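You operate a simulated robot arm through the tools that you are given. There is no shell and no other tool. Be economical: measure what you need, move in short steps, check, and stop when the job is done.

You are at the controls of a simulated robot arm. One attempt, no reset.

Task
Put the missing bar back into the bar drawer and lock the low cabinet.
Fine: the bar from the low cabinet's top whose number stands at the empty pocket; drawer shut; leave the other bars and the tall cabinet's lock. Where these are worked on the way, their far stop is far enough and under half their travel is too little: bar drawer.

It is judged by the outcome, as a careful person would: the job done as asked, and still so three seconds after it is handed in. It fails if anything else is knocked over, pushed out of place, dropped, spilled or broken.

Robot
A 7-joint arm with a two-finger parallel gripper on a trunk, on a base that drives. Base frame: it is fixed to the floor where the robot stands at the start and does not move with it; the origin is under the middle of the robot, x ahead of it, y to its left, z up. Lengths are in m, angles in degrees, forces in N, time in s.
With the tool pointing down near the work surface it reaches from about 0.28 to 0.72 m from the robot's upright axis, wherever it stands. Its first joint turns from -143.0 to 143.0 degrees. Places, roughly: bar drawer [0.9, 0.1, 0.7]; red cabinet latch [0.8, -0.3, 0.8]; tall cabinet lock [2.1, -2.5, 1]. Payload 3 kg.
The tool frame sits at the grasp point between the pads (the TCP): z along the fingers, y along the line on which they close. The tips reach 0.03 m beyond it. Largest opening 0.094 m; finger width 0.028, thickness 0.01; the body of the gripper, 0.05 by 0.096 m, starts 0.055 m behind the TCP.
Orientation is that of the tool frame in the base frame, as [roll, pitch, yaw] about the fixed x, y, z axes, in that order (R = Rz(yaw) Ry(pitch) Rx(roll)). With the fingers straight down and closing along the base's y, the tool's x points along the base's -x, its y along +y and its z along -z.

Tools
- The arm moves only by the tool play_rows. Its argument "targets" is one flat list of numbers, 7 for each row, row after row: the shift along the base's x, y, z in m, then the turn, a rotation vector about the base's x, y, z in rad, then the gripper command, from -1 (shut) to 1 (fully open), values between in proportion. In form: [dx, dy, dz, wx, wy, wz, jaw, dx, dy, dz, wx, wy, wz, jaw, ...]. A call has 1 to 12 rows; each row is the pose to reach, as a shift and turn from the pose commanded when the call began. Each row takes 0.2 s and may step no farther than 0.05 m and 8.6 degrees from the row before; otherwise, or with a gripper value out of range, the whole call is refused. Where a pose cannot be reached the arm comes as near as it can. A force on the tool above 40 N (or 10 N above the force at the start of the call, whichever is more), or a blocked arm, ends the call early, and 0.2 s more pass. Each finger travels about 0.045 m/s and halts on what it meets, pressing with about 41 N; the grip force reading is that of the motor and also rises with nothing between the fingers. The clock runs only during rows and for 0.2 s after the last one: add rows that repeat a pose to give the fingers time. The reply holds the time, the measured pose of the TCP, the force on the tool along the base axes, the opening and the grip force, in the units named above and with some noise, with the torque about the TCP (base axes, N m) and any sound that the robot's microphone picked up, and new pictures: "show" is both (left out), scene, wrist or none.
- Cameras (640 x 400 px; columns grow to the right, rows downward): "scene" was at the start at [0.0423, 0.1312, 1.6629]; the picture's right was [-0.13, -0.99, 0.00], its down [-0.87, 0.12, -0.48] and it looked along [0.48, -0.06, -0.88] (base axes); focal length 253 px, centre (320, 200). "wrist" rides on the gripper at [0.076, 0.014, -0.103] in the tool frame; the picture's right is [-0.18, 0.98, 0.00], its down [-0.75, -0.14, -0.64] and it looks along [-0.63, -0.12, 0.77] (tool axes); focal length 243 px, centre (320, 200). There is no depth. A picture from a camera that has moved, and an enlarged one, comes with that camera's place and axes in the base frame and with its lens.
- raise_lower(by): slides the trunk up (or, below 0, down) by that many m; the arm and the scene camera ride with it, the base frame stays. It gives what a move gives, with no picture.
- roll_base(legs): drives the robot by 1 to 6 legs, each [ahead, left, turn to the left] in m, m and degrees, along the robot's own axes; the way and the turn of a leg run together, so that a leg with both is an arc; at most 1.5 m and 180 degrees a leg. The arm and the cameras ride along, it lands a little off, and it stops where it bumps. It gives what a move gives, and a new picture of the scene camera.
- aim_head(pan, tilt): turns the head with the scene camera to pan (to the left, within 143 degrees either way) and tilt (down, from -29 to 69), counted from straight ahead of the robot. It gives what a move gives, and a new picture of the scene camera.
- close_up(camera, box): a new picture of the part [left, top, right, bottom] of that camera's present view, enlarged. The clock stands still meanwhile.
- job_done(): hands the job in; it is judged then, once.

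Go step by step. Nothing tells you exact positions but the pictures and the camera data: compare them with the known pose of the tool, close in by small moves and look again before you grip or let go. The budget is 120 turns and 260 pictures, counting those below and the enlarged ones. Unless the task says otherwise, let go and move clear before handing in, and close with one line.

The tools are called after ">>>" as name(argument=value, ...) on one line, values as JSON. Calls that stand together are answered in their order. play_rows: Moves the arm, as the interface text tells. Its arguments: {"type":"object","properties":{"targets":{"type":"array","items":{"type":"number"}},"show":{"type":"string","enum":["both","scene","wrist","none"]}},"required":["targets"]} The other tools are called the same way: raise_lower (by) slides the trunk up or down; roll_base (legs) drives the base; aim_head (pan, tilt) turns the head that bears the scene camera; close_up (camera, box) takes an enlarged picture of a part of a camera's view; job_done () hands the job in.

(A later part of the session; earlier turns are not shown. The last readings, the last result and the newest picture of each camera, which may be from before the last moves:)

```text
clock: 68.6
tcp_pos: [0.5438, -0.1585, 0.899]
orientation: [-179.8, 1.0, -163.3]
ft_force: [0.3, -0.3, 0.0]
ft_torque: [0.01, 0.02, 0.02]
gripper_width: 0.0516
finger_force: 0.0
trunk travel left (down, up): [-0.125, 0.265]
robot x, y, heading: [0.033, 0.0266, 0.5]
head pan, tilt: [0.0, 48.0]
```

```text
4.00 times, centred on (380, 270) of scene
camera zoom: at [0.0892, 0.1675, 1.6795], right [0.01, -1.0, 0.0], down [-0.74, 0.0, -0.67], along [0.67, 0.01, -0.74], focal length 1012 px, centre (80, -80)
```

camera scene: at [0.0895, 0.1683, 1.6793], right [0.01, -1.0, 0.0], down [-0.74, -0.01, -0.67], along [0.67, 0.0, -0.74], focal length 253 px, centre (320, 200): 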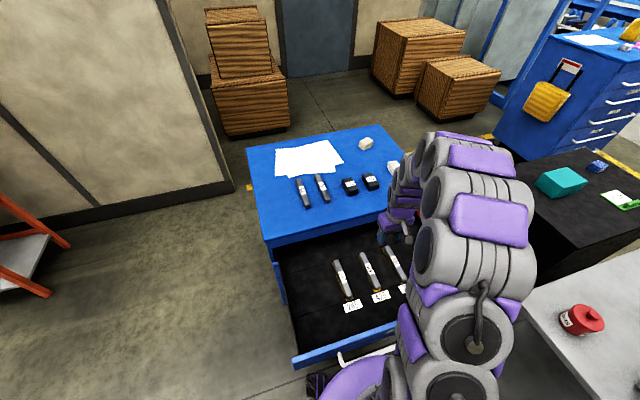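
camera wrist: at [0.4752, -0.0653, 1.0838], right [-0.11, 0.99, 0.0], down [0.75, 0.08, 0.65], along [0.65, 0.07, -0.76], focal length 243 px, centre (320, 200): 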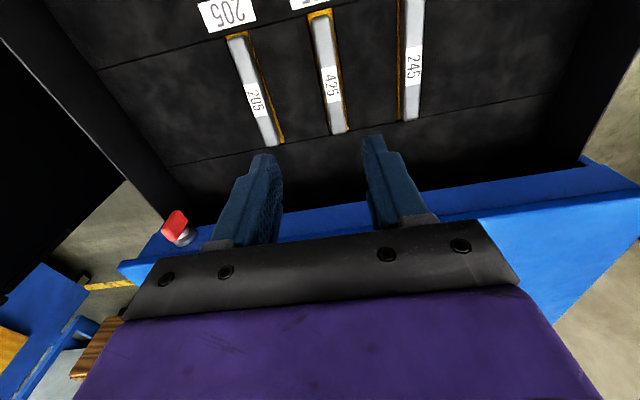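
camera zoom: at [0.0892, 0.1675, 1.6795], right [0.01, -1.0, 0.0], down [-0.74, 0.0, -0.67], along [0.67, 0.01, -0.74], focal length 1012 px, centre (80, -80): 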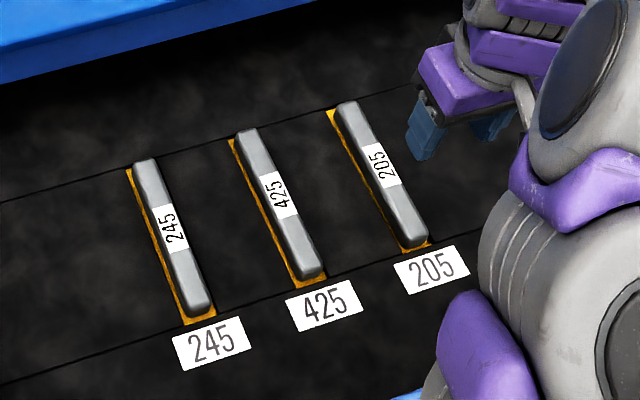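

Bar 205 sits level with the others in its pocket. Next is closing the drawer: I'll back the base a little, turn the hand and go over the handle.

>>> roll_base(legs=[[-0.05, -0.02, 0]])

>>> play_rows(targets=[-0.01, 0.005, 0.03, 0, 0, -0.141, 0.1, -0.03, 0.01, 0.06, 0, 0, -0.282, 0.1, -0.05, 0.02, 0.08, 0, 0, -0.423, 0.1, -0.07, 0.03, 0.08, 0, 0, -0.564, 0.2, -0.09, 0.04, 0.08, 0, 0, -0.705, 0.2, -0.11, 0.05, 0.08, 0, 0, -0.846, 0.3, -0.13, 0.06, 0.06, 0, 0, -0.987, 0.3, -0.15, 0.07, 0.03, 0, 0, -1.128, 0.3, -0.17, 0.075, 0.0, 0, 0, -1.269, 0.3, -0.19, 0.08, -0.02, 0, 0, -1.41, 0.3, -0.21, 0.085, -0.05, 0, 0, -1.55, 0.3, -0.22, 0.085, -0.07, 0, 0, -1.55, 0.3])

```text
clock: 69.6
tcp_pos: [0.494, -0.1662, 0.903]
orientation: [-179.4, 0.9, -163.1]
ft_force: [-0.4, 0.2, 0.7]
ft_torque: [0.01, 0.0, 0.02]
gripper_width: 0.0516
finger_force: 0.1
trunk travel left (down, up): [-0.125, 0.265]
robot x, y, heading: [-0.0166, 0.0087, 0.4]
head pan, tilt: [0.0, 48.0]
camera scene: at [0.0377, 0.1599, 1.6786], right [0.01, -1.0, 0.01], down [-0.74, -0.01, -0.67], along [0.67, 0.0, -0.74], focal length 253 px, centre (320, 200)
```

scene: 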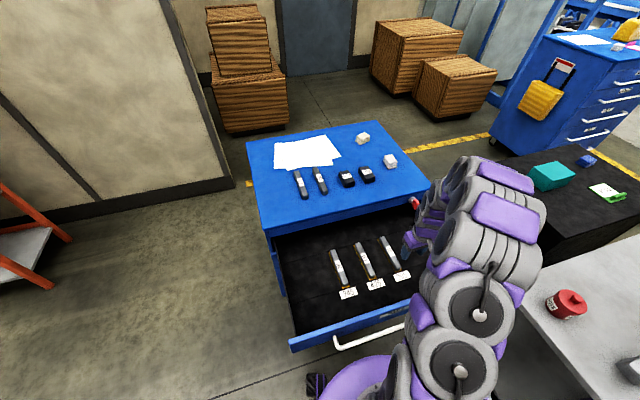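

```text
clock: 72.2
tcp_pos: [0.3012, -0.0963, 0.8211]
orientation: [-179.5, 0.8, 108.1]
ft_force: [-0.4, 0.0, 0.6]
ft_torque: [-0.02, 0.02, -0.03]
gripper_width: 0.061
finger_force: 0.0
out of reach, approached as far as the arm can: row 10, 11, 12
trunk travel left (down, up): [-0.125, 0.265]
robot x, y, heading: [-0.0156, 0.0113, 0.4]
head pan, tilt: [0.0, 48.0]
camera scene: at [0.039, 0.1514, 1.6793], right [0.01, -1.0, 0.0], down [-0.74, -0.01, -0.67], along [0.67, 0.01, -0.74], focal length 253 px, centre (320, 200)
camera wrist: at [0.2922, -0.0179, 0.9217], right [0.99, 0.13, -0.01], down [0.1, -0.75, 0.65], along [0.08, -0.65, -0.76], focal length 243 px, centre (320, 200)
```

scene: 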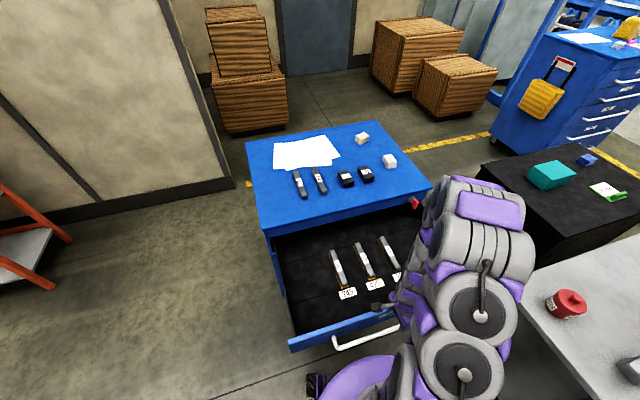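
wrist: 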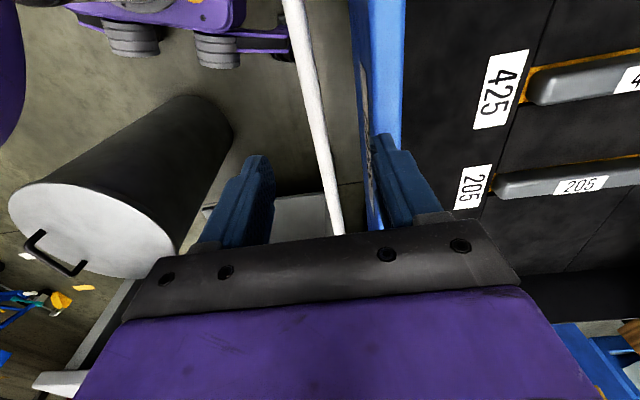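

The pose at this height was just inside the near reach limit. I'll command a slightly adjusted point lower down, still above the handle, and look again.

>>> play_rows(targets=[0.004, -0.01, -0.03, 0, 0, 0, 0.2, 0.008, -0.019, -0.06, 0, 0, 0, 0.2, 0.008, -0.019, -0.06, 0, 0, 0, 0.2], show="wrist")

```text
clock: 72.6
tcp_pos: [0.3068, -0.1021, 0.8065]
orientation: [179.9, 1.2, 108.4]
ft_force: [-1.9, 7.0, 62.1]
ft_torque: [1.66, -1.84, 0.27]
gripper_width: 0.056
finger_force: 0.1
trunk travel left (down, up): [-0.125, 0.265]
robot x, y, heading: [-0.0152, 0.0099, 0.6]
head pan, tilt: [0.0, 48.0]
stopped in row 1: the force on the tool passed its limit at 196 N (the readings are from after the stop); the commanded pose is now the measured one
camera wrist: at [0.2952, -0.0217, 0.9077], right [0.99, 0.14, 0.0], down [0.1, -0.75, 0.66], along [0.09, -0.65, -0.75], focal length 243 px, centre (320, 200)
```

wrist: 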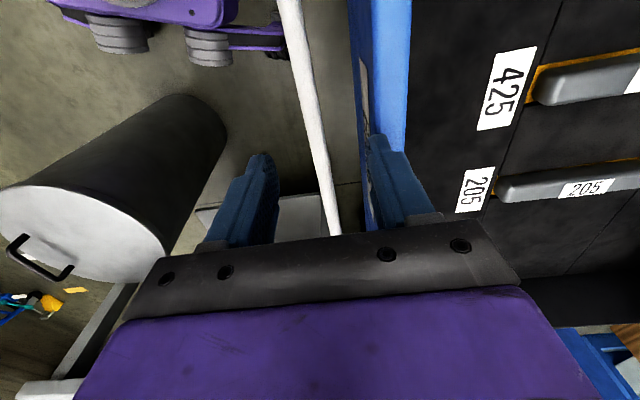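

The rear finger touched the top of the drawer front. I'll lift off right away and back the base up so I can come down clear of it.

>>> play_rows(targets=[0, 0, 0.02, 0, 0, 0, 0.2, 0.0, 0, 0.05, 0, 0, 0, 0.2, 0.0, 0, 0.05, 0, 0, 0, 0.2], show="none")

>>> roll_base(legs=[[-0.1, 0, 0]])

>>> close_up(camera="wrist", box=[0, 0, 640, 400])

```text
clock: 73.4
tcp_pos: [0.3084, -0.1049, 0.8525]
orientation: [-179.6, 0.7, 108.3]
ft_force: [0.4, 0.1, 0.3]
ft_torque: [-0.04, 0.0, -0.03]
gripper_width: 0.0563
finger_force: 0.0
out of reach, approached as far as the arm can: row 2, 3
trunk travel left (down, up): [-0.125, 0.265]
robot x, y, heading: [-0.014, 0.0083, 0.5]
head pan, tilt: [0.0, 48.0]
```

```text
clock: 74.5
tcp_pos: [0.2109, -0.1066, 0.8515]
orientation: [-179.7, 0.8, 108.2]
ft_force: [-1.1, 0.2, 0.1]
ft_torque: [0.03, -0.01, 0.01]
gripper_width: 0.0566
finger_force: 0.0
trunk travel left (down, up): [-0.125, 0.265]
robot x, y, heading: [-0.112, 0.0072, 0.3]
head pan, tilt: [0.0, 48.0]
camera scene: at [-0.06, 0.1482, 1.6796], right [0.01, -1.0, 0.0], down [-0.74, 0.0, -0.67], along [0.67, 0.0, -0.74], focal length 253 px, centre (320, 200)
```

scene: 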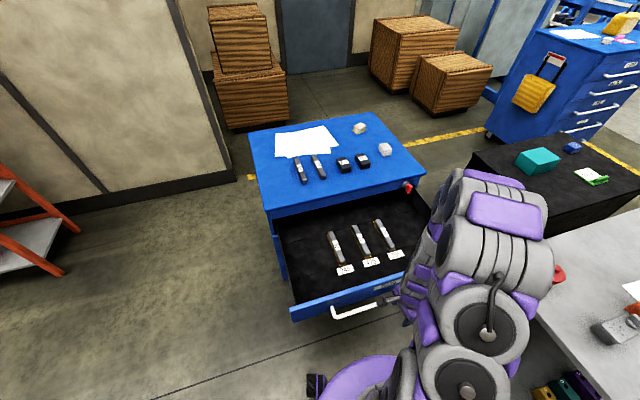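

```text
1.00 times, centred on (320, 200) of wrist (not enlarged: the box is as wide or as high as the picture)
camera zoom: at [0.2003, -0.0293, 0.9542], right [0.99, 0.13, 0.0], down [0.1, -0.75, 0.65], along [0.08, -0.65, -0.76], focal length 243 px, centre (320, 200)
```

zoom: 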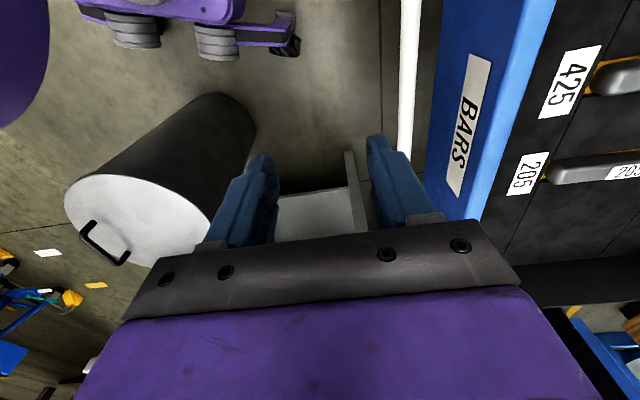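

I'll close the fingers, come down in front of the handle's middle, and push the handle in along (0.955, 0.297).

>>> play_rows(targets=[0, 0, -0.04, 0, 0, 0, -0.5, 0, 0, -0.08, 0, 0, 0, -1, 0, 0, -0.12, 0, 0, 0, -1, 0, 0, -0.15, 0, 0, 0, -1, 0, 0, -0.15, 0, 0, 0, -1, 0, 0, -0.15, 0, 0, 0, -1], show="wrist")

```text
clock: 75.9
tcp_pos: [0.2087, -0.1086, 0.7019]
orientation: [-179.7, 0.8, 108.2]
ft_force: [-0.2, -0.6, 0.5]
ft_torque: [0.01, 0.0, 0.0]
gripper_width: 0.0
finger_force: 33.2
trunk travel left (down, up): [-0.125, 0.265]
robot x, y, heading: [-0.1146, 0.0129, 0.4]
head pan, tilt: [0.0, 48.0]
camera wrist: at [0.1996, -0.0299, 0.8034], right [0.99, 0.13, 0.0], down [0.1, -0.75, 0.65], along [0.08, -0.65, -0.76], focal length 243 px, centre (320, 200)
```

wrist: 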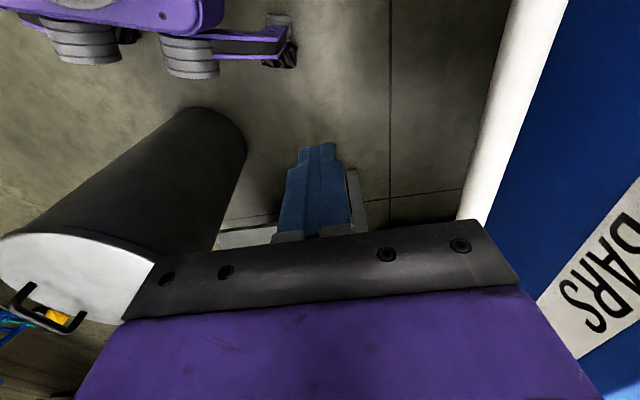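

I'm in front of the handle. Pushing now.

>>> play_rows(targets=[0.0286, 0.0089, 0, 0, 0, 0, -1, 0.048, 0.015, 0, 0, 0, 0, -1, 0.067, 0.021, 0, 0, 0, 0, -1, 0.091, 0.0283, 0, 0, 0, 0, -1, 0.119, 0.037, 0, 0, 0, 0, -1, 0.147, 0.0457, 0, 0, 0, 0, -1, 0.175, 0.0544, 0, 0, 0, 0, -1, 0.203, 0.0631, 0, 0, 0, 0, -1, 0.231, 0.0718, 0, 0, 0, 0, -1, 0.259, 0.0805, 0, 0, 0, 0, -1, 0.287, 0.0892, 0, 0, 0, 0, -1, 0.315, 0.098, 0, 0, 0, 0, -1])

```text
clock: 78.5
tcp_pos: [0.5246, -0.0096, 0.7029]
orientation: [-179.7, 0.9, 108.1]
ft_force: [-0.7, 0.2, 0.2]
ft_torque: [0.03, -0.03, 0.01]
gripper_width: 0.0001
finger_force: 32.6
trunk travel left (down, up): [-0.125, 0.265]
robot x, y, heading: [-0.1078, 0.0088, 0.2]
head pan, tilt: [0.0, 48.0]
camera scene: at [-0.0556, 0.1511, 1.6792], right [0.01, -1.0, 0.0], down [-0.75, -0.01, -0.67], along [0.67, 0.0, -0.75], focal length 253 px, centre (320, 200)
camera wrist: at [0.5149, 0.0696, 0.8038], right [0.99, 0.13, 0.0], down [0.1, -0.75, 0.65], along [0.08, -0.65, -0.76], focal length 243 px, centre (320, 200)
```

scene: 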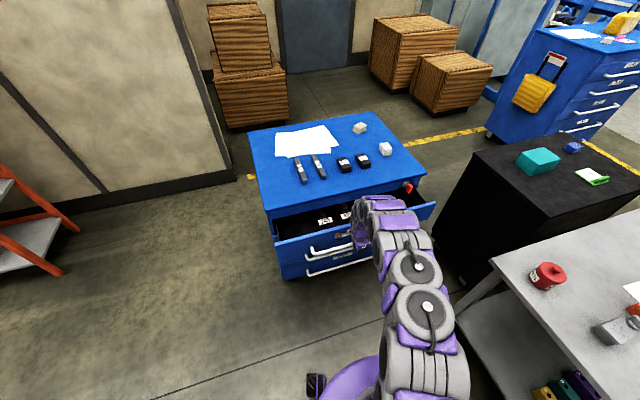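
wrist: 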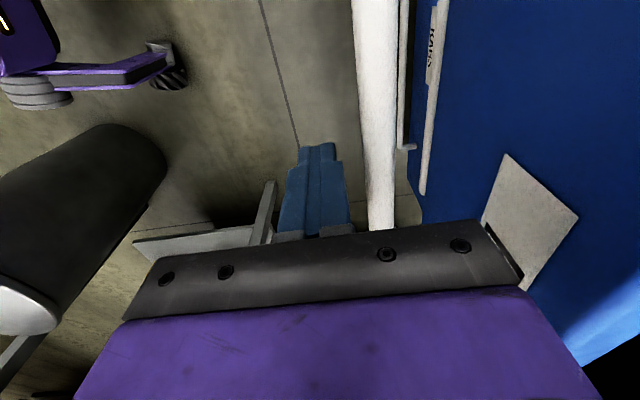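

The drawer is mostly in. I'll pull the hand back a little, drive 0.13 m ahead, then push the rest.

>>> play_rows(targets=[-0.04, -0.012, 0, 0, 0, 0, -1, -0.08, -0.025, 0, 0, 0, 0, -1, -0.12, -0.037, 0, 0, 0, 0, -1, -0.12, -0.037, 0, 0, 0, 0, -1], show="none")

>>> roll_base(legs=[[0.13, 0, 0]])

```text
clock: 79.5
tcp_pos: [0.4037, -0.048, 0.7034]
orientation: [-179.7, 0.8, 108.1]
ft_force: [0.3, 0.4, 0.1]
ft_torque: [-0.04, -0.02, -0.02]
gripper_width: 0.0
finger_force: 32.8
trunk travel left (down, up): [-0.125, 0.265]
robot x, y, heading: [-0.1118, 0.0094, 0.5]
head pan, tilt: [0.0, 48.0]
```

```text
clock: 80.8
tcp_pos: [0.5372, -0.0468, 0.7032]
orientation: [-179.7, 0.8, 108.2]
ft_force: [0.4, -0.2, -0.6]
ft_torque: [0.02, 0.02, 0.02]
gripper_width: 0.0
finger_force: 33.1
trunk travel left (down, up): [-0.125, 0.265]
robot x, y, heading: [0.0166, 0.0095, 0.2]
head pan, tilt: [0.0, 48.0]
camera scene: at [0.0753, 0.1501, 1.6793], right [0.01, -1.0, 0.0], down [-0.75, 0.0, -0.67], along [0.67, 0.0, -0.75], focal length 253 px, centre (320, 200)
```

scene: 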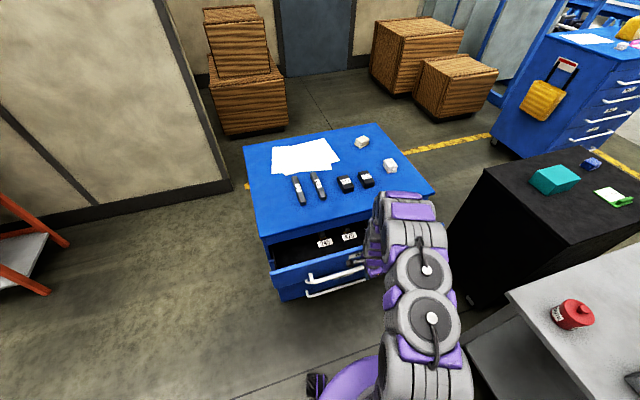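

I'll centre on the handle and push until it stops.

>>> play_rows(targets=[-0.005, 0.035, 0, 0, 0, 0, -1, 0.02, 0.042, 0, 0, 0, 0, -1, 0.04, 0.048, 0, 0, 0, 0, -1, 0.06, 0.055, 0, 0, 0, 0, -1, 0.08, 0.061, 0, 0, 0, 0, -1, 0.1, 0.067, 0, 0, 0, 0, -1, 0.115, 0.072, 0, 0, 0, 0, -1, 0.125, 0.075, 0, 0, 0, 0, -1, 0.135, 0.078, 0, 0, 0, 0, -1, 0.145, 0.081, 0, 0, 0, 0, -1, 0.152, 0.083, 0, 0, 0, 0, -1])

```text
clock: 83.0
tcp_pos: [0.6661, 0.0308, 0.7051]
orientation: [-178.9, 0.7, 108.1]
ft_force: [-13.1, -1.9, 15.0]
ft_torque: [0.24, -0.11, 0.19]
gripper_width: 0.0
finger_force: 32.9
trunk travel left (down, up): [-0.125, 0.265]
robot x, y, heading: [0.0198, 0.0098, 0.2]
head pan, tilt: [0.0, 48.0]
stopped in row 10: the force on the tool passed its limit at 50 N (the readings are from after the stop); the commanded pose is now the measured one
camera scene: at [0.0695, 0.1497, 1.6799], right [0.01, -1.0, 0.0], down [-0.74, 0.0, -0.67], along [0.67, 0.0, -0.74], focal length 253 px, centre (320, 200)
camera wrist: at [0.6588, 0.1103, 0.8059], right [0.99, 0.13, -0.02], down [0.11, -0.75, 0.65], along [0.07, -0.65, -0.76], focal length 243 px, centre (320, 200)
```

scene: 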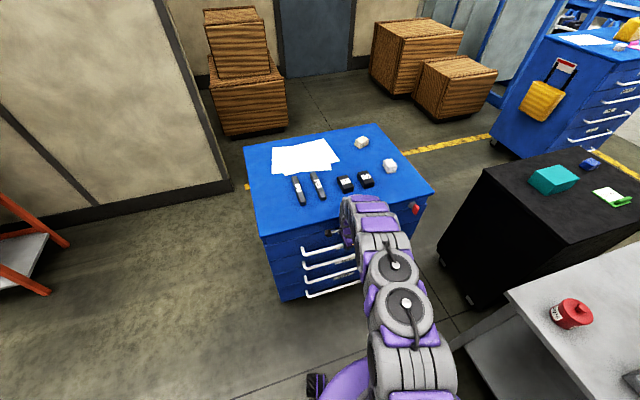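
wrist: 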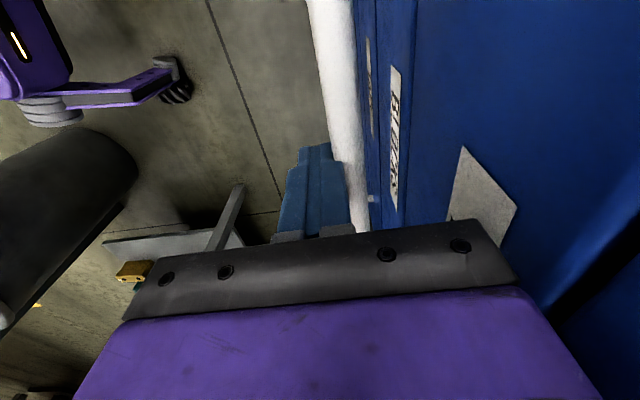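

The drawer hit its stop at the original closed position. I'll back off, turn the hand and look at the red latch.

>>> play_rows(targets=[-0.03, -0.01, 0, 0, 0, 0, -1, -0.06, -0.02, 0.02, 0, 0, 0, -1, -0.09, -0.04, 0.06, 0, 0, 0.14, -1, -0.1, -0.06, 0.1, 0, 0, 0.28, -1, -0.11, -0.09, 0.13, 0, 0, 0.42, -1, -0.11, -0.12, 0.16, 0, 0, 0.56, -1, -0.11, -0.15, 0.18, 0, 0, 0.7, -1, -0.11, -0.17, 0.2, 0, 0, 0.84, -1, -0.11, -0.19, 0.21, 0, 0, 0.98, -1, -0.11, -0.21, 0.22, 0, 0, 1.12, -1, -0.11, -0.22, 0.22, 0, 0, 1.26, -1, -0.11, -0.22, 0.22, 0, 0, 1.4, -1])

>>> close_up(camera="scene", box=[240, 120, 460, 310])

```text
refused: row 3 steps farther than a row can; nothing moved
```

```text
2.11 times, centred on (350, 215) of scene
camera zoom: at [0.0695, 0.1497, 1.6799], right [0.01, -1.0, 0.0], down [-0.74, 0.0, -0.67], along [0.67, 0.0, -0.74], focal length 533 px, centre (257, 168)
```

zoom: 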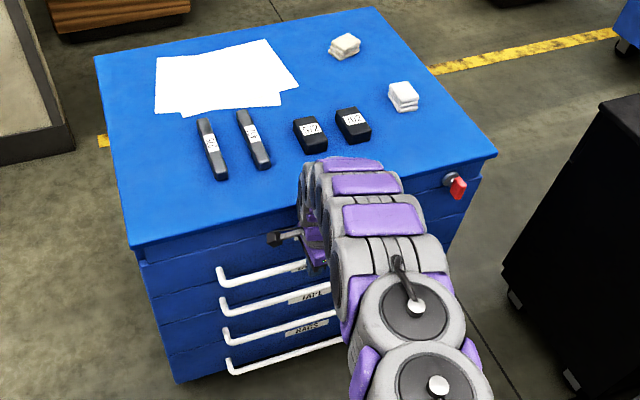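

>>> play_rows(targets=[-0.03, -0.01, 0, 0, 0, 0, -1, -0.06, -0.02, 0.02, 0, 0, 0, -1, -0.08, -0.04, 0.05, 0, 0, 0.14, -1, -0.1, -0.06, 0.08, 0, 0, 0.28, -1, -0.11, -0.09, 0.11, 0, 0, 0.42, -1, -0.11, -0.12, 0.14, 0, 0, 0.56, -1, -0.11, -0.15, 0.16, 0, 0, 0.7, -1, -0.11, -0.17, 0.18, 0, 0, 0.84, -1, -0.11, -0.19, 0.19, 0, 0, 0.98, -1, -0.11, -0.21, 0.2, 0, 0, 1.12, -1, -0.11, -0.22, 0.2, 0, 0, 1.26, -1, -0.11, -0.22, 0.2, 0, 0, 1.4, -1])

>>> close_up(camera="scene", box=[240, 120, 460, 310])

>>> close_up(camera="wrist", box=[100, 50, 420, 250])

```text
clock: 85.6
tcp_pos: [0.5577, -0.1903, 0.9051]
orientation: [-179.0, 0.6, -171.6]
ft_force: [0.2, -0.2, -0.4]
ft_torque: [0.02, 0.02, 0.0]
gripper_width: 0.0
finger_force: 33.1
trunk travel left (down, up): [-0.125, 0.265]
robot x, y, heading: [0.0191, 0.0074, 0.4]
head pan, tilt: [0.0, 48.0]
camera scene: at [0.0737, 0.1485, 1.6795], right [0.01, -1.0, 0.0], down [-0.74, 0.0, -0.67], along [0.67, 0.0, -0.74], focal length 253 px, centre (320, 200)
camera wrist: at [0.4798, -0.1847, 1.0052], right [0.04, 1.0, -0.02], down [0.76, -0.02, 0.65], along [0.65, -0.04, -0.76], focal length 243 px, centre (320, 200)
```

scene: 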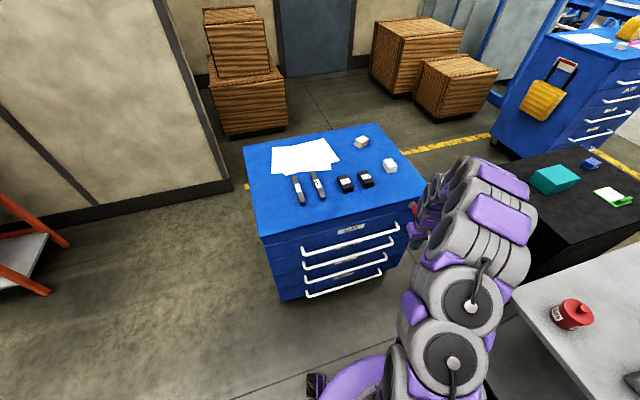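
wrist: 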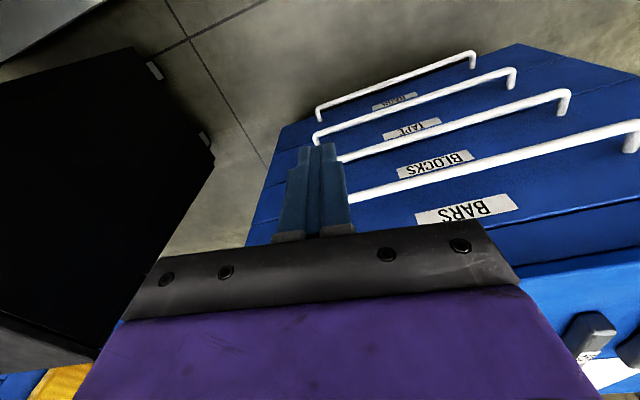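

```text
2.11 times, centred on (350, 215) of scene
camera zoom: at [0.0737, 0.1485, 1.6795], right [0.01, -1.0, 0.0], down [-0.74, 0.0, -0.67], along [0.67, 0.0, -0.74], focal length 533 px, centre (257, 168)
```

zoom: 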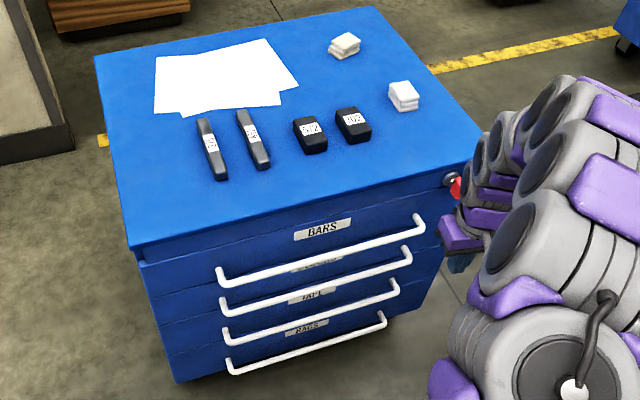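

```text
2.00 times, centred on (260, 150) of wrist
camera zoom: at [0.4798, -0.1847, 1.0052], right [0.04, 1.0, -0.02], down [0.76, -0.02, 0.65], along [0.65, -0.04, -0.76], focal length 485 px, centre (440, 300)
```

zoom: 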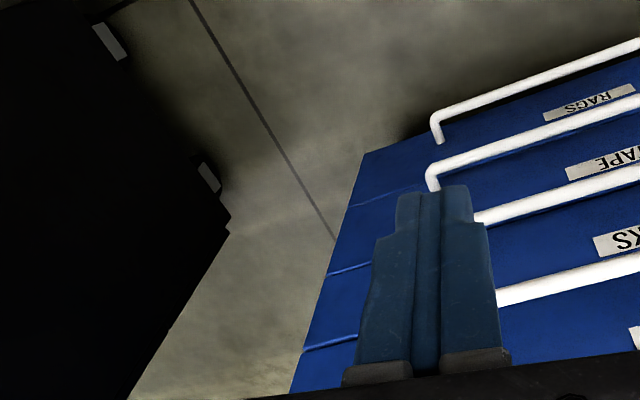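

The top drawer looks flush. I'll raise the hand so the wrist camera can see the latch over the fingers.

>>> play_rows(targets=[0.02, 0.01, 0.04, 0, 0, 0, -1, 0.04, 0.03, 0.08, 0, 0, 0, -1, 0.07, 0.05, 0.11, 0, 0, 0, -1, 0.1, 0.06, 0.13, 0, 0, 0, -1, 0.1, 0.06, 0.13, 0, 0, 0, -1])

>>> close_up(camera="wrist", box=[120, 80, 340, 230])

>>> close_up(camera="scene", box=[380, 170, 460, 230])

```text
clock: 86.8
tcp_pos: [0.6581, -0.1278, 1.0318]
orientation: [-179.0, 0.6, -171.7]
ft_force: [-0.6, -0.4, -0.2]
ft_torque: [-0.01, -0.01, 0.0]
gripper_width: 0.0
finger_force: 32.9
trunk travel left (down, up): [-0.125, 0.265]
robot x, y, heading: [0.0185, 0.0075, 0.1]
head pan, tilt: [0.0, 48.0]
camera scene: at [0.0739, 0.1499, 1.6794], right [0.01, -1.0, 0.0], down [-0.74, 0.0, -0.67], along [0.67, 0.0, -0.74], focal length 253 px, centre (320, 200)
camera wrist: at [0.5804, -0.1227, 1.1336], right [0.04, 1.0, -0.02], down [0.76, -0.02, 0.65], along [0.65, -0.04, -0.76], focal length 243 px, centre (320, 200)
```

scene: 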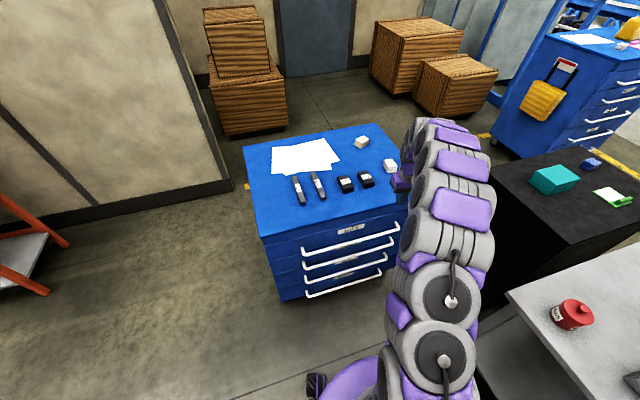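
wrist: 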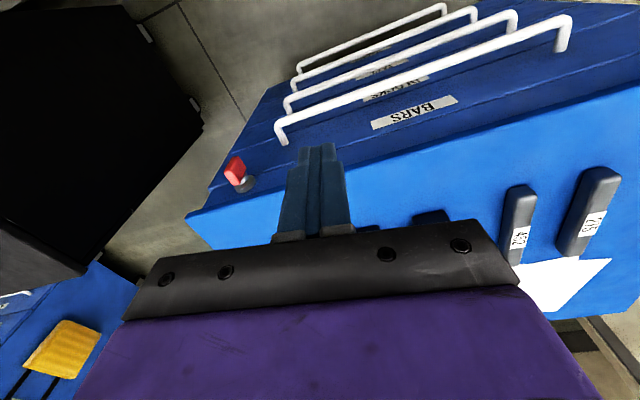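

```text
2.67 times, centred on (230, 155) of wrist
camera zoom: at [0.5804, -0.1227, 1.1336], right [0.04, 1.0, -0.02], down [0.76, -0.02, 0.65], along [0.65, -0.04, -0.76], focal length 647 px, centre (560, 320)
```

zoom: 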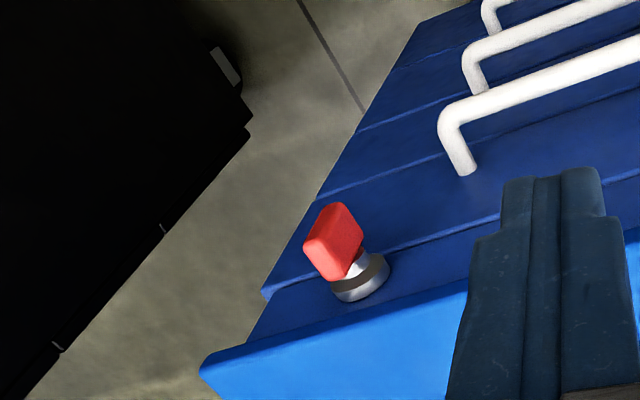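

```text
6.67 times, centred on (420, 200) of scene
camera zoom: at [0.0739, 0.1499, 1.6794], right [0.01, -1.0, 0.0], down [-0.74, 0.0, -0.67], along [0.67, 0.0, -0.74], focal length 1687 px, centre (-347, 200)
```

zoom: 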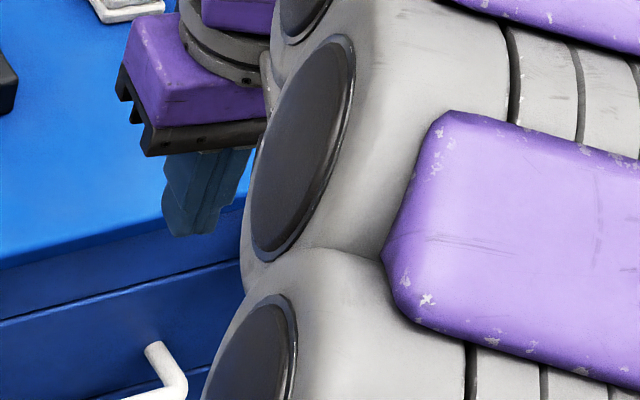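

The latch is a red paddle on a silver boss at the right end of the strip above the top drawer. I'll move the arm aside to view it with the head camera.

>>> play_rows(targets=[-0.03, 0.04, 0.0, 0, 0, 0, -1, -0.06, 0.08, 0.0, 0, 0, 0, -1, -0.09, 0.12, 0.0, 0, 0, 0, -1, -0.12, 0.16, 0.0, 0, 0, 0, -1, -0.14, 0.2, 0.0, 0, 0, 0, -1, -0.15, 0.24, 0.0, 0, 0, 0, -1, -0.15, 0.28, 0, 0, 0, 0, -1, -0.15, 0.32, 0, 0, 0, 0, -1], show="none")

>>> aim_head(pan=-25, tilt=45)

```text
clock: 88.6
tcp_pos: [0.5121, 0.195, 1.03]
orientation: [-178.7, 0.6, -171.7]
ft_force: [-0.4, -0.3, 0.7]
ft_torque: [-0.01, 0.01, -0.01]
gripper_width: 0.0
finger_force: 33.3
trunk travel left (down, up): [-0.125, 0.265]
robot x, y, heading: [0.0177, 0.0116, 0.2]
head pan, tilt: [0.0, 48.0]
```

```text
clock: 89.5
tcp_pos: [0.5126, 0.1935, 1.0299]
orientation: [-178.9, 0.7, -171.8]
ft_force: [0.3, 0.0, 0.0]
ft_torque: [0.02, 0.05, -0.01]
gripper_width: 0.0
finger_force: 33.5
trunk travel left (down, up): [-0.125, 0.265]
robot x, y, heading: [0.0178, 0.0096, 0.3]
head pan, tilt: [-25.0, 45.0]
camera scene: at [0.0682, 0.1186, 1.6834], right [-0.42, -0.91, 0.0], down [-0.64, 0.29, -0.71], along [0.64, -0.3, -0.71], focal length 253 px, centre (320, 200)
```

scene: 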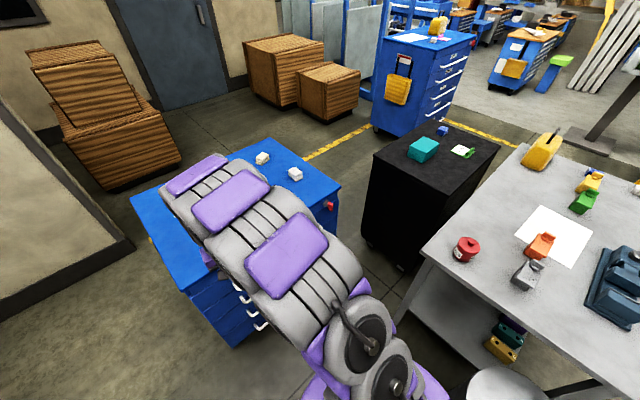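

>>> close_up(camera="scene", box=[310, 185, 350, 225])

>>> close_up(camera="scene", box=[360, 20, 500, 140])

```text
10.00 times, centred on (330, 205) of scene
camera zoom: at [0.0682, 0.1186, 1.6834], right [-0.42, -0.91, 0.0], down [-0.64, 0.29, -0.71], along [0.64, -0.3, -0.71], focal length 2530 px, centre (220, 150)
```

zoom: 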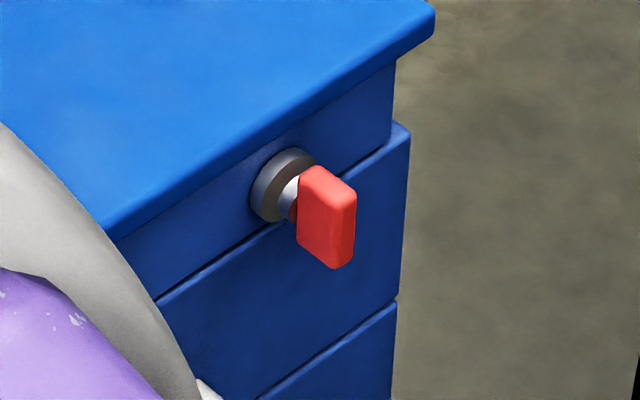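

```text
3.33 times, centred on (430, 80) of scene
camera zoom: at [0.0682, 0.1186, 1.6834], right [-0.42, -0.91, 0.0], down [-0.64, 0.29, -0.71], along [0.64, -0.3, -0.71], focal length 844 px, centre (-47, 600)
```

zoom: 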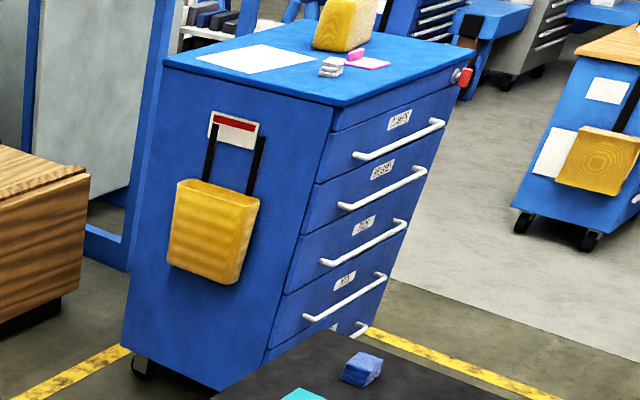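

The paddle is a vertical slab about 5 cm tall, standing out from the boss. I'll peek at the tall cabinet's lock for comparison of states.

>>> close_up(camera="scene", box=[462, 28, 482, 48])

>>> close_up(camera="scene", box=[322, 195, 338, 217])

```text
16.00 times, centred on (472, 38) of scene
camera zoom: at [0.0682, 0.1186, 1.6834], right [-0.42, -0.91, 0.0], down [-0.64, 0.29, -0.71], along [0.64, -0.3, -0.71], focal length 4049 px, centre (-2112, 2792)
```

zoom: 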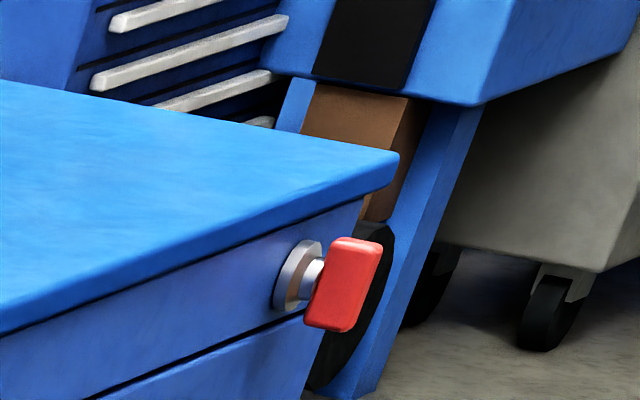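

```text
16.00 times, centred on (330, 206) of scene
camera zoom: at [0.0682, 0.1186, 1.6834], right [-0.42, -0.91, 0.0], down [-0.64, 0.29, -0.71], along [0.64, -0.3, -0.71], focal length 4049 px, centre (160, 104)
```

zoom: 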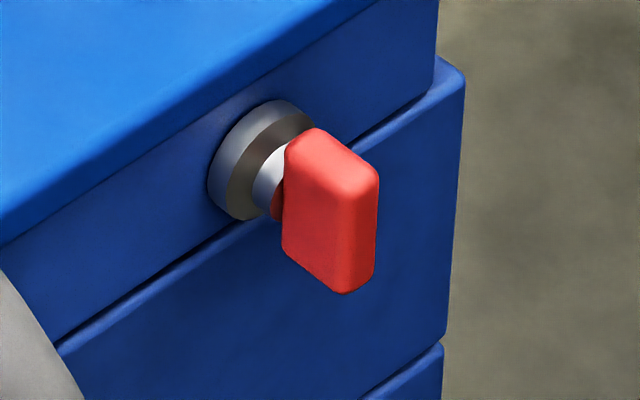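

The slab is about 12 mm thick, 27 mm deep and 44 mm tall, centred near (0.787, -0.271, 0.820). I'll grip it with the tool horizontal along the cabinet normal. First I bring the hand back to the right and align its yaw.

>>> play_rows(targets=[0.0, -0.045, 0, 0, 0, 0.08, -1, 0.0, -0.09, 0, 0, 0, 0.159, -1, 0.0, -0.135, 0, 0, 0, 0.159, -1, 0.01, -0.18, 0, 0, 0, 0.159, -1, 0.02, -0.225, 0, 0, 0, 0.159, -1, 0.03, -0.27, 0, 0, 0, 0.159, -0.8, 0.04, -0.315, 0, 0, 0, 0.159, -0.6, 0.05, -0.36, 0, 0, 0, 0.159, -0.4, 0.05, -0.4, 0, 0, 0, 0.159, -0.2, 0.05, -0.4, 0, 0, 0, 0.159, -0.2], show="none")

>>> play_rows(targets=[0, 0, 0, 0.042, -0.134, 0, -0.2, 0, 0, 0, 0.083, -0.267, 0, -0.2, 0, 0, 0, 0.125, -0.401, 0, -0.2, 0, 0, 0, 0.166, -0.535, 0, -0.2, 0, 0, 0, 0.208, -0.669, 0, -0.2, 0, 0, 0, 0.25, -0.802, 0, -0.2, 0, 0, 0, 0.291, -0.936, 0, -0.2, 0, 0, 0, 0.333, -1.07, 0, -0.2, 0, 0, 0, 0.374, -1.204, 0, -0.2, 0, 0, 0, 0.416, -1.337, 0, -0.2, 0, 0, 0, 0.466, -1.48, 0, -0.2, 0, 0, 0, 0.466, -1.49, 0, -0.2])

```text
clock: 91.7
tcp_pos: [0.5589, -0.2081, 1.0321]
orientation: [-178.9, 0.7, -162.5]
ft_force: [0.6, 0.0, -0.1]
ft_torque: [-0.04, -0.01, 0.03]
gripper_width: 0.0376
finger_force: 0.1
trunk travel left (down, up): [-0.125, 0.265]
robot x, y, heading: [0.0164, 0.0104, 0.5]
head pan, tilt: [-25.0, 45.0]
```

```text
refused: row 11 steps farther than a row can; nothing moved
```

>>> play_rows(targets=[0, 0, 0, 0.042, -0.134, 0, -0.2, 0, 0, 0, 0.083, -0.267, 0, -0.2, 0, 0, 0, 0.125, -0.401, 0, -0.2, 0, 0, 0, 0.166, -0.535, 0, -0.2, 0, 0, 0, 0.208, -0.669, 0, -0.2, 0, 0, 0, 0.25, -0.802, 0, -0.2, 0, 0, 0, 0.291, -0.936, 0, -0.2, 0, 0, 0, 0.333, -1.07, 0, -0.2, 0, 0, 0, 0.374, -1.204, 0, -0.2, 0, 0, 0, 0.416, -1.337, 0, -0.2, 0, 0, 0, 0.458, -1.471, 0, -0.2, 0, 0, 0, 0.47, -1.5, 0, -0.2])

```text
clock: 94.3
tcp_pos: [0.5663, -0.2332, 1.0372]
orientation: [27.0, 89.3, 43.9]
ft_force: [0.7, -0.4, -0.2]
ft_torque: [0.01, -0.01, -0.01]
gripper_width: 0.0376
finger_force: 0.1
out of reach, approached as far as the arm can: row 8, 10, 11, 12
trunk travel left (down, up): [-0.125, 0.265]
robot x, y, heading: [0.0193, 0.0105, 0.2]
head pan, tilt: [-25.0, 45.0]
camera scene: at [0.0672, 0.112, 1.6839], right [-0.42, -0.91, 0.0], down [-0.64, 0.3, -0.71], along [0.64, -0.29, -0.71], focal length 253 px, centre (320, 200)
camera wrist: at [0.4656, -0.2483, 0.9605], right [-0.29, 0.94, 0.19], down [-0.58, -0.33, 0.75], along [0.76, 0.1, 0.64], focal length 243 px, centre (320, 200)
```

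scene: 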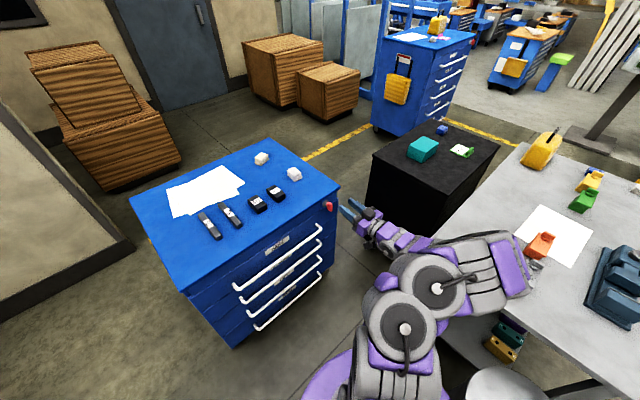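
wrist: 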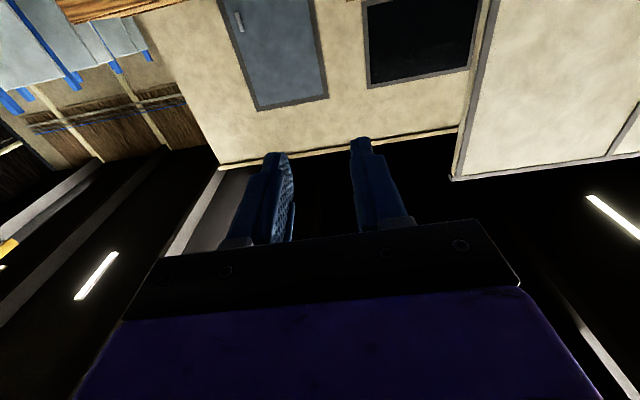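

The tool is now horizontal and well aligned. I'll extend it at this height so the elbow straightens away from the bench, and look.

>>> play_rows(targets=[0.03, -0.01, 0, 0, 0, 0, -0.2, 0.06, -0.02, 0, 0, 0, 0, -0.2, 0.09, -0.03, 0, 0, 0, 0, -0.2, 0.11, -0.04, 0, 0, 0, 0, -0.2, 0.11, -0.04, 0, 0, 0, 0, -0.2])

```text
clock: 95.5
tcp_pos: [0.6797, -0.2739, 1.0375]
orientation: [5.6, 89.3, 21.8]
ft_force: [-0.6, -0.2, -0.4]
ft_torque: [-0.02, 0.0, 0.0]
gripper_width: 0.0376
finger_force: 0.1
trunk travel left (down, up): [-0.125, 0.265]
robot x, y, heading: [0.0191, 0.0084, 0.1]
head pan, tilt: [-25.0, 45.0]
camera scene: at [0.0683, 0.1128, 1.6838], right [-0.42, -0.91, 0.0], down [-0.64, 0.3, -0.71], along [0.64, -0.29, -0.71], focal length 253 px, centre (320, 200)
camera wrist: at [0.5778, -0.2876, 0.9602], right [-0.28, 0.94, 0.19], down [-0.58, -0.32, 0.75], along [0.76, 0.1, 0.64], focal length 243 px, centre (320, 200)
```

scene: 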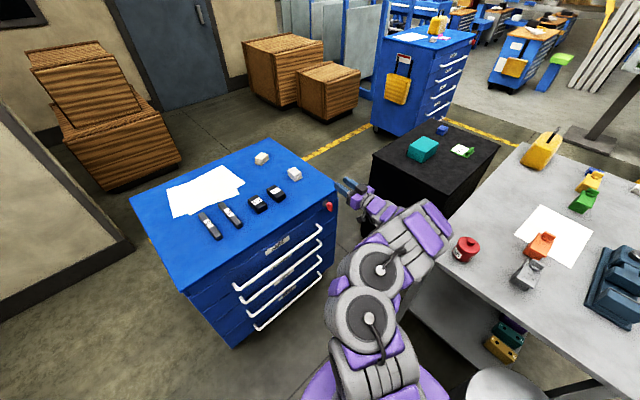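
wrist: 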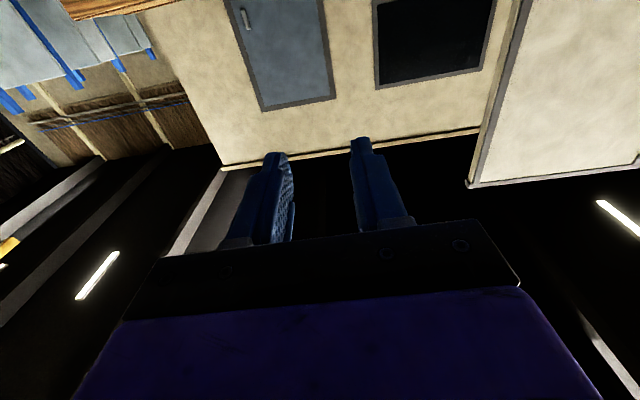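

To keep the elbow away from the bench, I'll shift the base back and left a bit and let the arm reach straighter.

>>> roll_base(legs=[[-0.06, 0.1, 0]])

>>> play_rows(targets=[0.02, -0.03, 0, 0, 0, 0, -0.2, 0.04, -0.06, 0, 0, 0, 0, -0.2, 0.06, -0.09, -0.03, 0, 0, 0, -0.2, 0.07, -0.115, -0.06, 0, 0, 0, -0.2, 0.07, -0.125, -0.1, 0, 0, 0, -0.2, 0.07, -0.125, -0.12, 0, 0, 0, -0.2, 0.07, -0.125, -0.12, 0, 0, 0, -0.2])

```text
clock: 96.7
tcp_pos: [0.6182, -0.1971, 1.0308]
orientation: [49.3, 89.0, 65.5]
ft_force: [-0.5, -0.4, -2.3]
ft_torque: [0.03, -0.03, -0.05]
gripper_width: 0.0376
finger_force: 0.0
trunk travel left (down, up): [-0.125, 0.265]
robot x, y, heading: [-0.0415, 0.1053, 0.4]
head pan, tilt: [-25.0, 45.0]
camera scene: at [0.0069, 0.1685, 1.6856], right [-0.42, -0.91, -0.02], down [-0.64, 0.31, -0.7], along [0.64, -0.28, -0.72], focal length 253 px, centre (320, 200)
```

scene: 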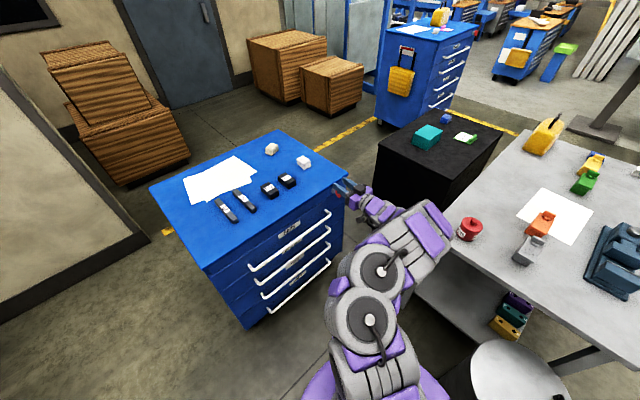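

```text
clock: 98.3
tcp_pos: [0.6888, -0.3043, 0.9199]
orientation: [-29.4, 89.2, -13.3]
ft_force: [-0.7, -0.6, -0.5]
ft_torque: [-0.03, -0.04, -0.03]
gripper_width: 0.0375
finger_force: 0.1
trunk travel left (down, up): [-0.125, 0.265]
robot x, y, heading: [-0.0433, 0.1059, 0.3]
head pan, tilt: [-25.0, 45.0]
camera scene: at [0.0084, 0.1854, 1.6849], right [-0.42, -0.91, -0.01], down [-0.64, 0.3, -0.7], along [0.64, -0.29, -0.71], focal length 253 px, centre (320, 200)
camera wrist: at [0.5866, -0.3186, 0.8414], right [-0.28, 0.94, 0.18], down [-0.59, -0.31, 0.75], along [0.76, 0.1, 0.64], focal length 243 px, centre (320, 200)
```

scene: 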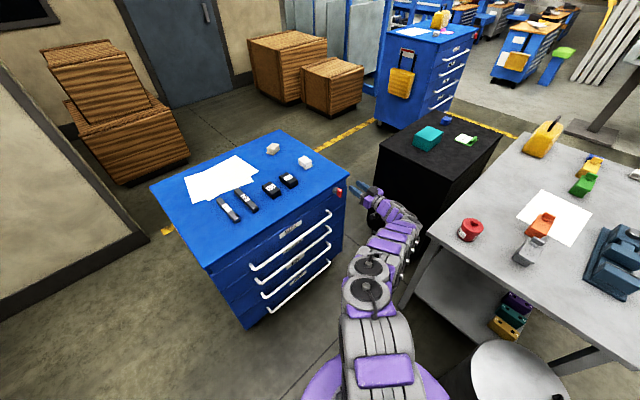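
wrist: 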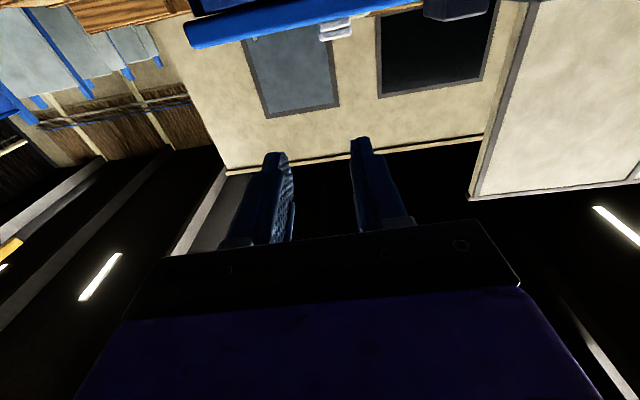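

The arm is clear of the bench now. I'll lower to the latch height, still 10 cm short of it.

>>> play_rows(targets=[0, 0, -0.035, 0, 0, 0, -0.2, 0, 0, -0.07, 0, 0, 0, -0.2, 0, 0, -0.1, 0, 0, 0, -0.2, 0, 0, -0.1, 0, 0, 0, -0.2])

>>> close_up(camera="scene", box=[300, 160, 400, 240])

>>> close_up(camera="wrist", box=[160, 0, 480, 200])

```text
clock: 99.3
tcp_pos: [0.6805, -0.2809, 0.8821]
orientation: [-75.9, 88.9, -59.6]
ft_force: [0.8, -0.5, 1.7]
ft_torque: [-0.07, 0.1, 0.07]
gripper_width: 0.0377
finger_force: 0.0
out of reach, approached as far as the arm can: row 1, 2, 3, 4
trunk travel left (down, up): [-0.125, 0.265]
robot x, y, heading: [-0.0435, 0.1109, 0.3]
head pan, tilt: [-25.0, 45.0]
camera scene: at [0.0076, 0.2213, 1.6832], right [-0.42, -0.91, 0.01], down [-0.64, 0.29, -0.71], along [0.64, -0.3, -0.71], focal length 253 px, centre (320, 200)
camera wrist: at [0.579, -0.2972, 0.8057], right [-0.28, 0.95, 0.17], down [-0.58, -0.3, 0.75], along [0.76, 0.11, 0.64], focal length 243 px, centre (320, 200)
```

scene: 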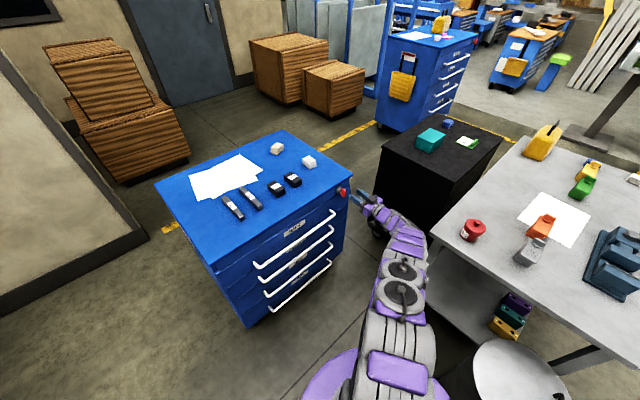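
wrist: 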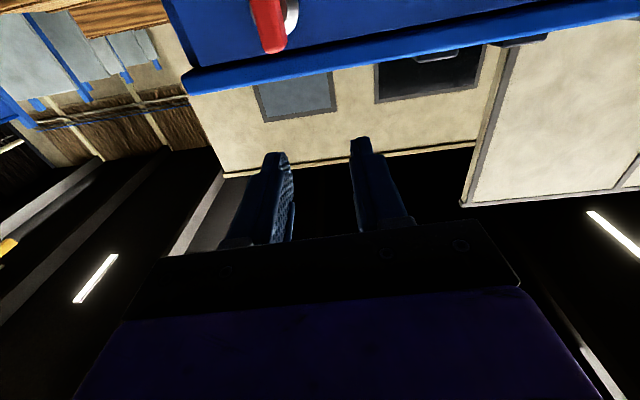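

```text
5.00 times, centred on (350, 200) of scene
camera zoom: at [0.0076, 0.2213, 1.6832], right [-0.42, -0.91, 0.01], down [-0.64, 0.29, -0.71], along [0.64, -0.3, -0.71], focal length 1265 px, centre (170, 200)
```

zoom: 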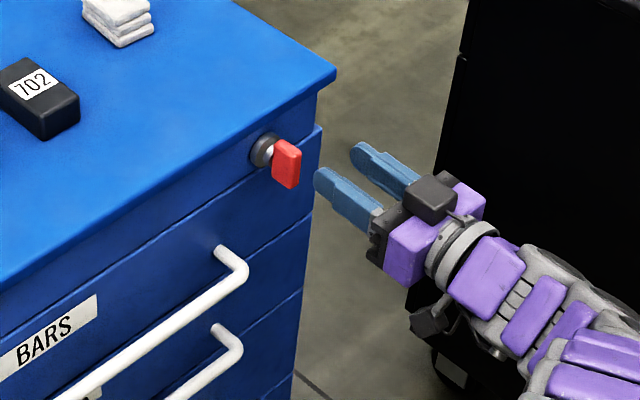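

```text
2.00 times, centred on (320, 100) of wrist
camera zoom: at [0.579, -0.2972, 0.8057], right [-0.28, 0.95, 0.17], down [-0.58, -0.3, 0.75], along [0.76, 0.11, 0.64], focal length 485 px, centre (320, 400)
```

zoom: 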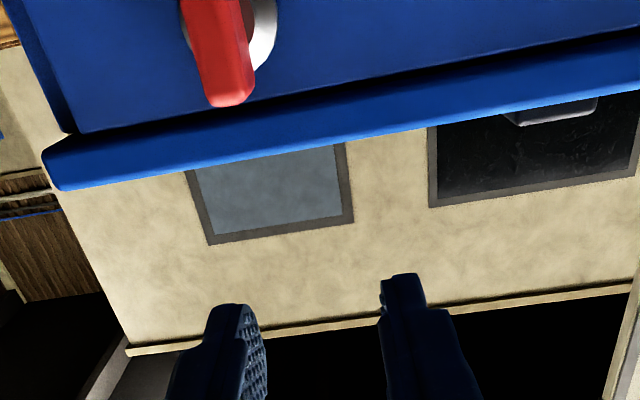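

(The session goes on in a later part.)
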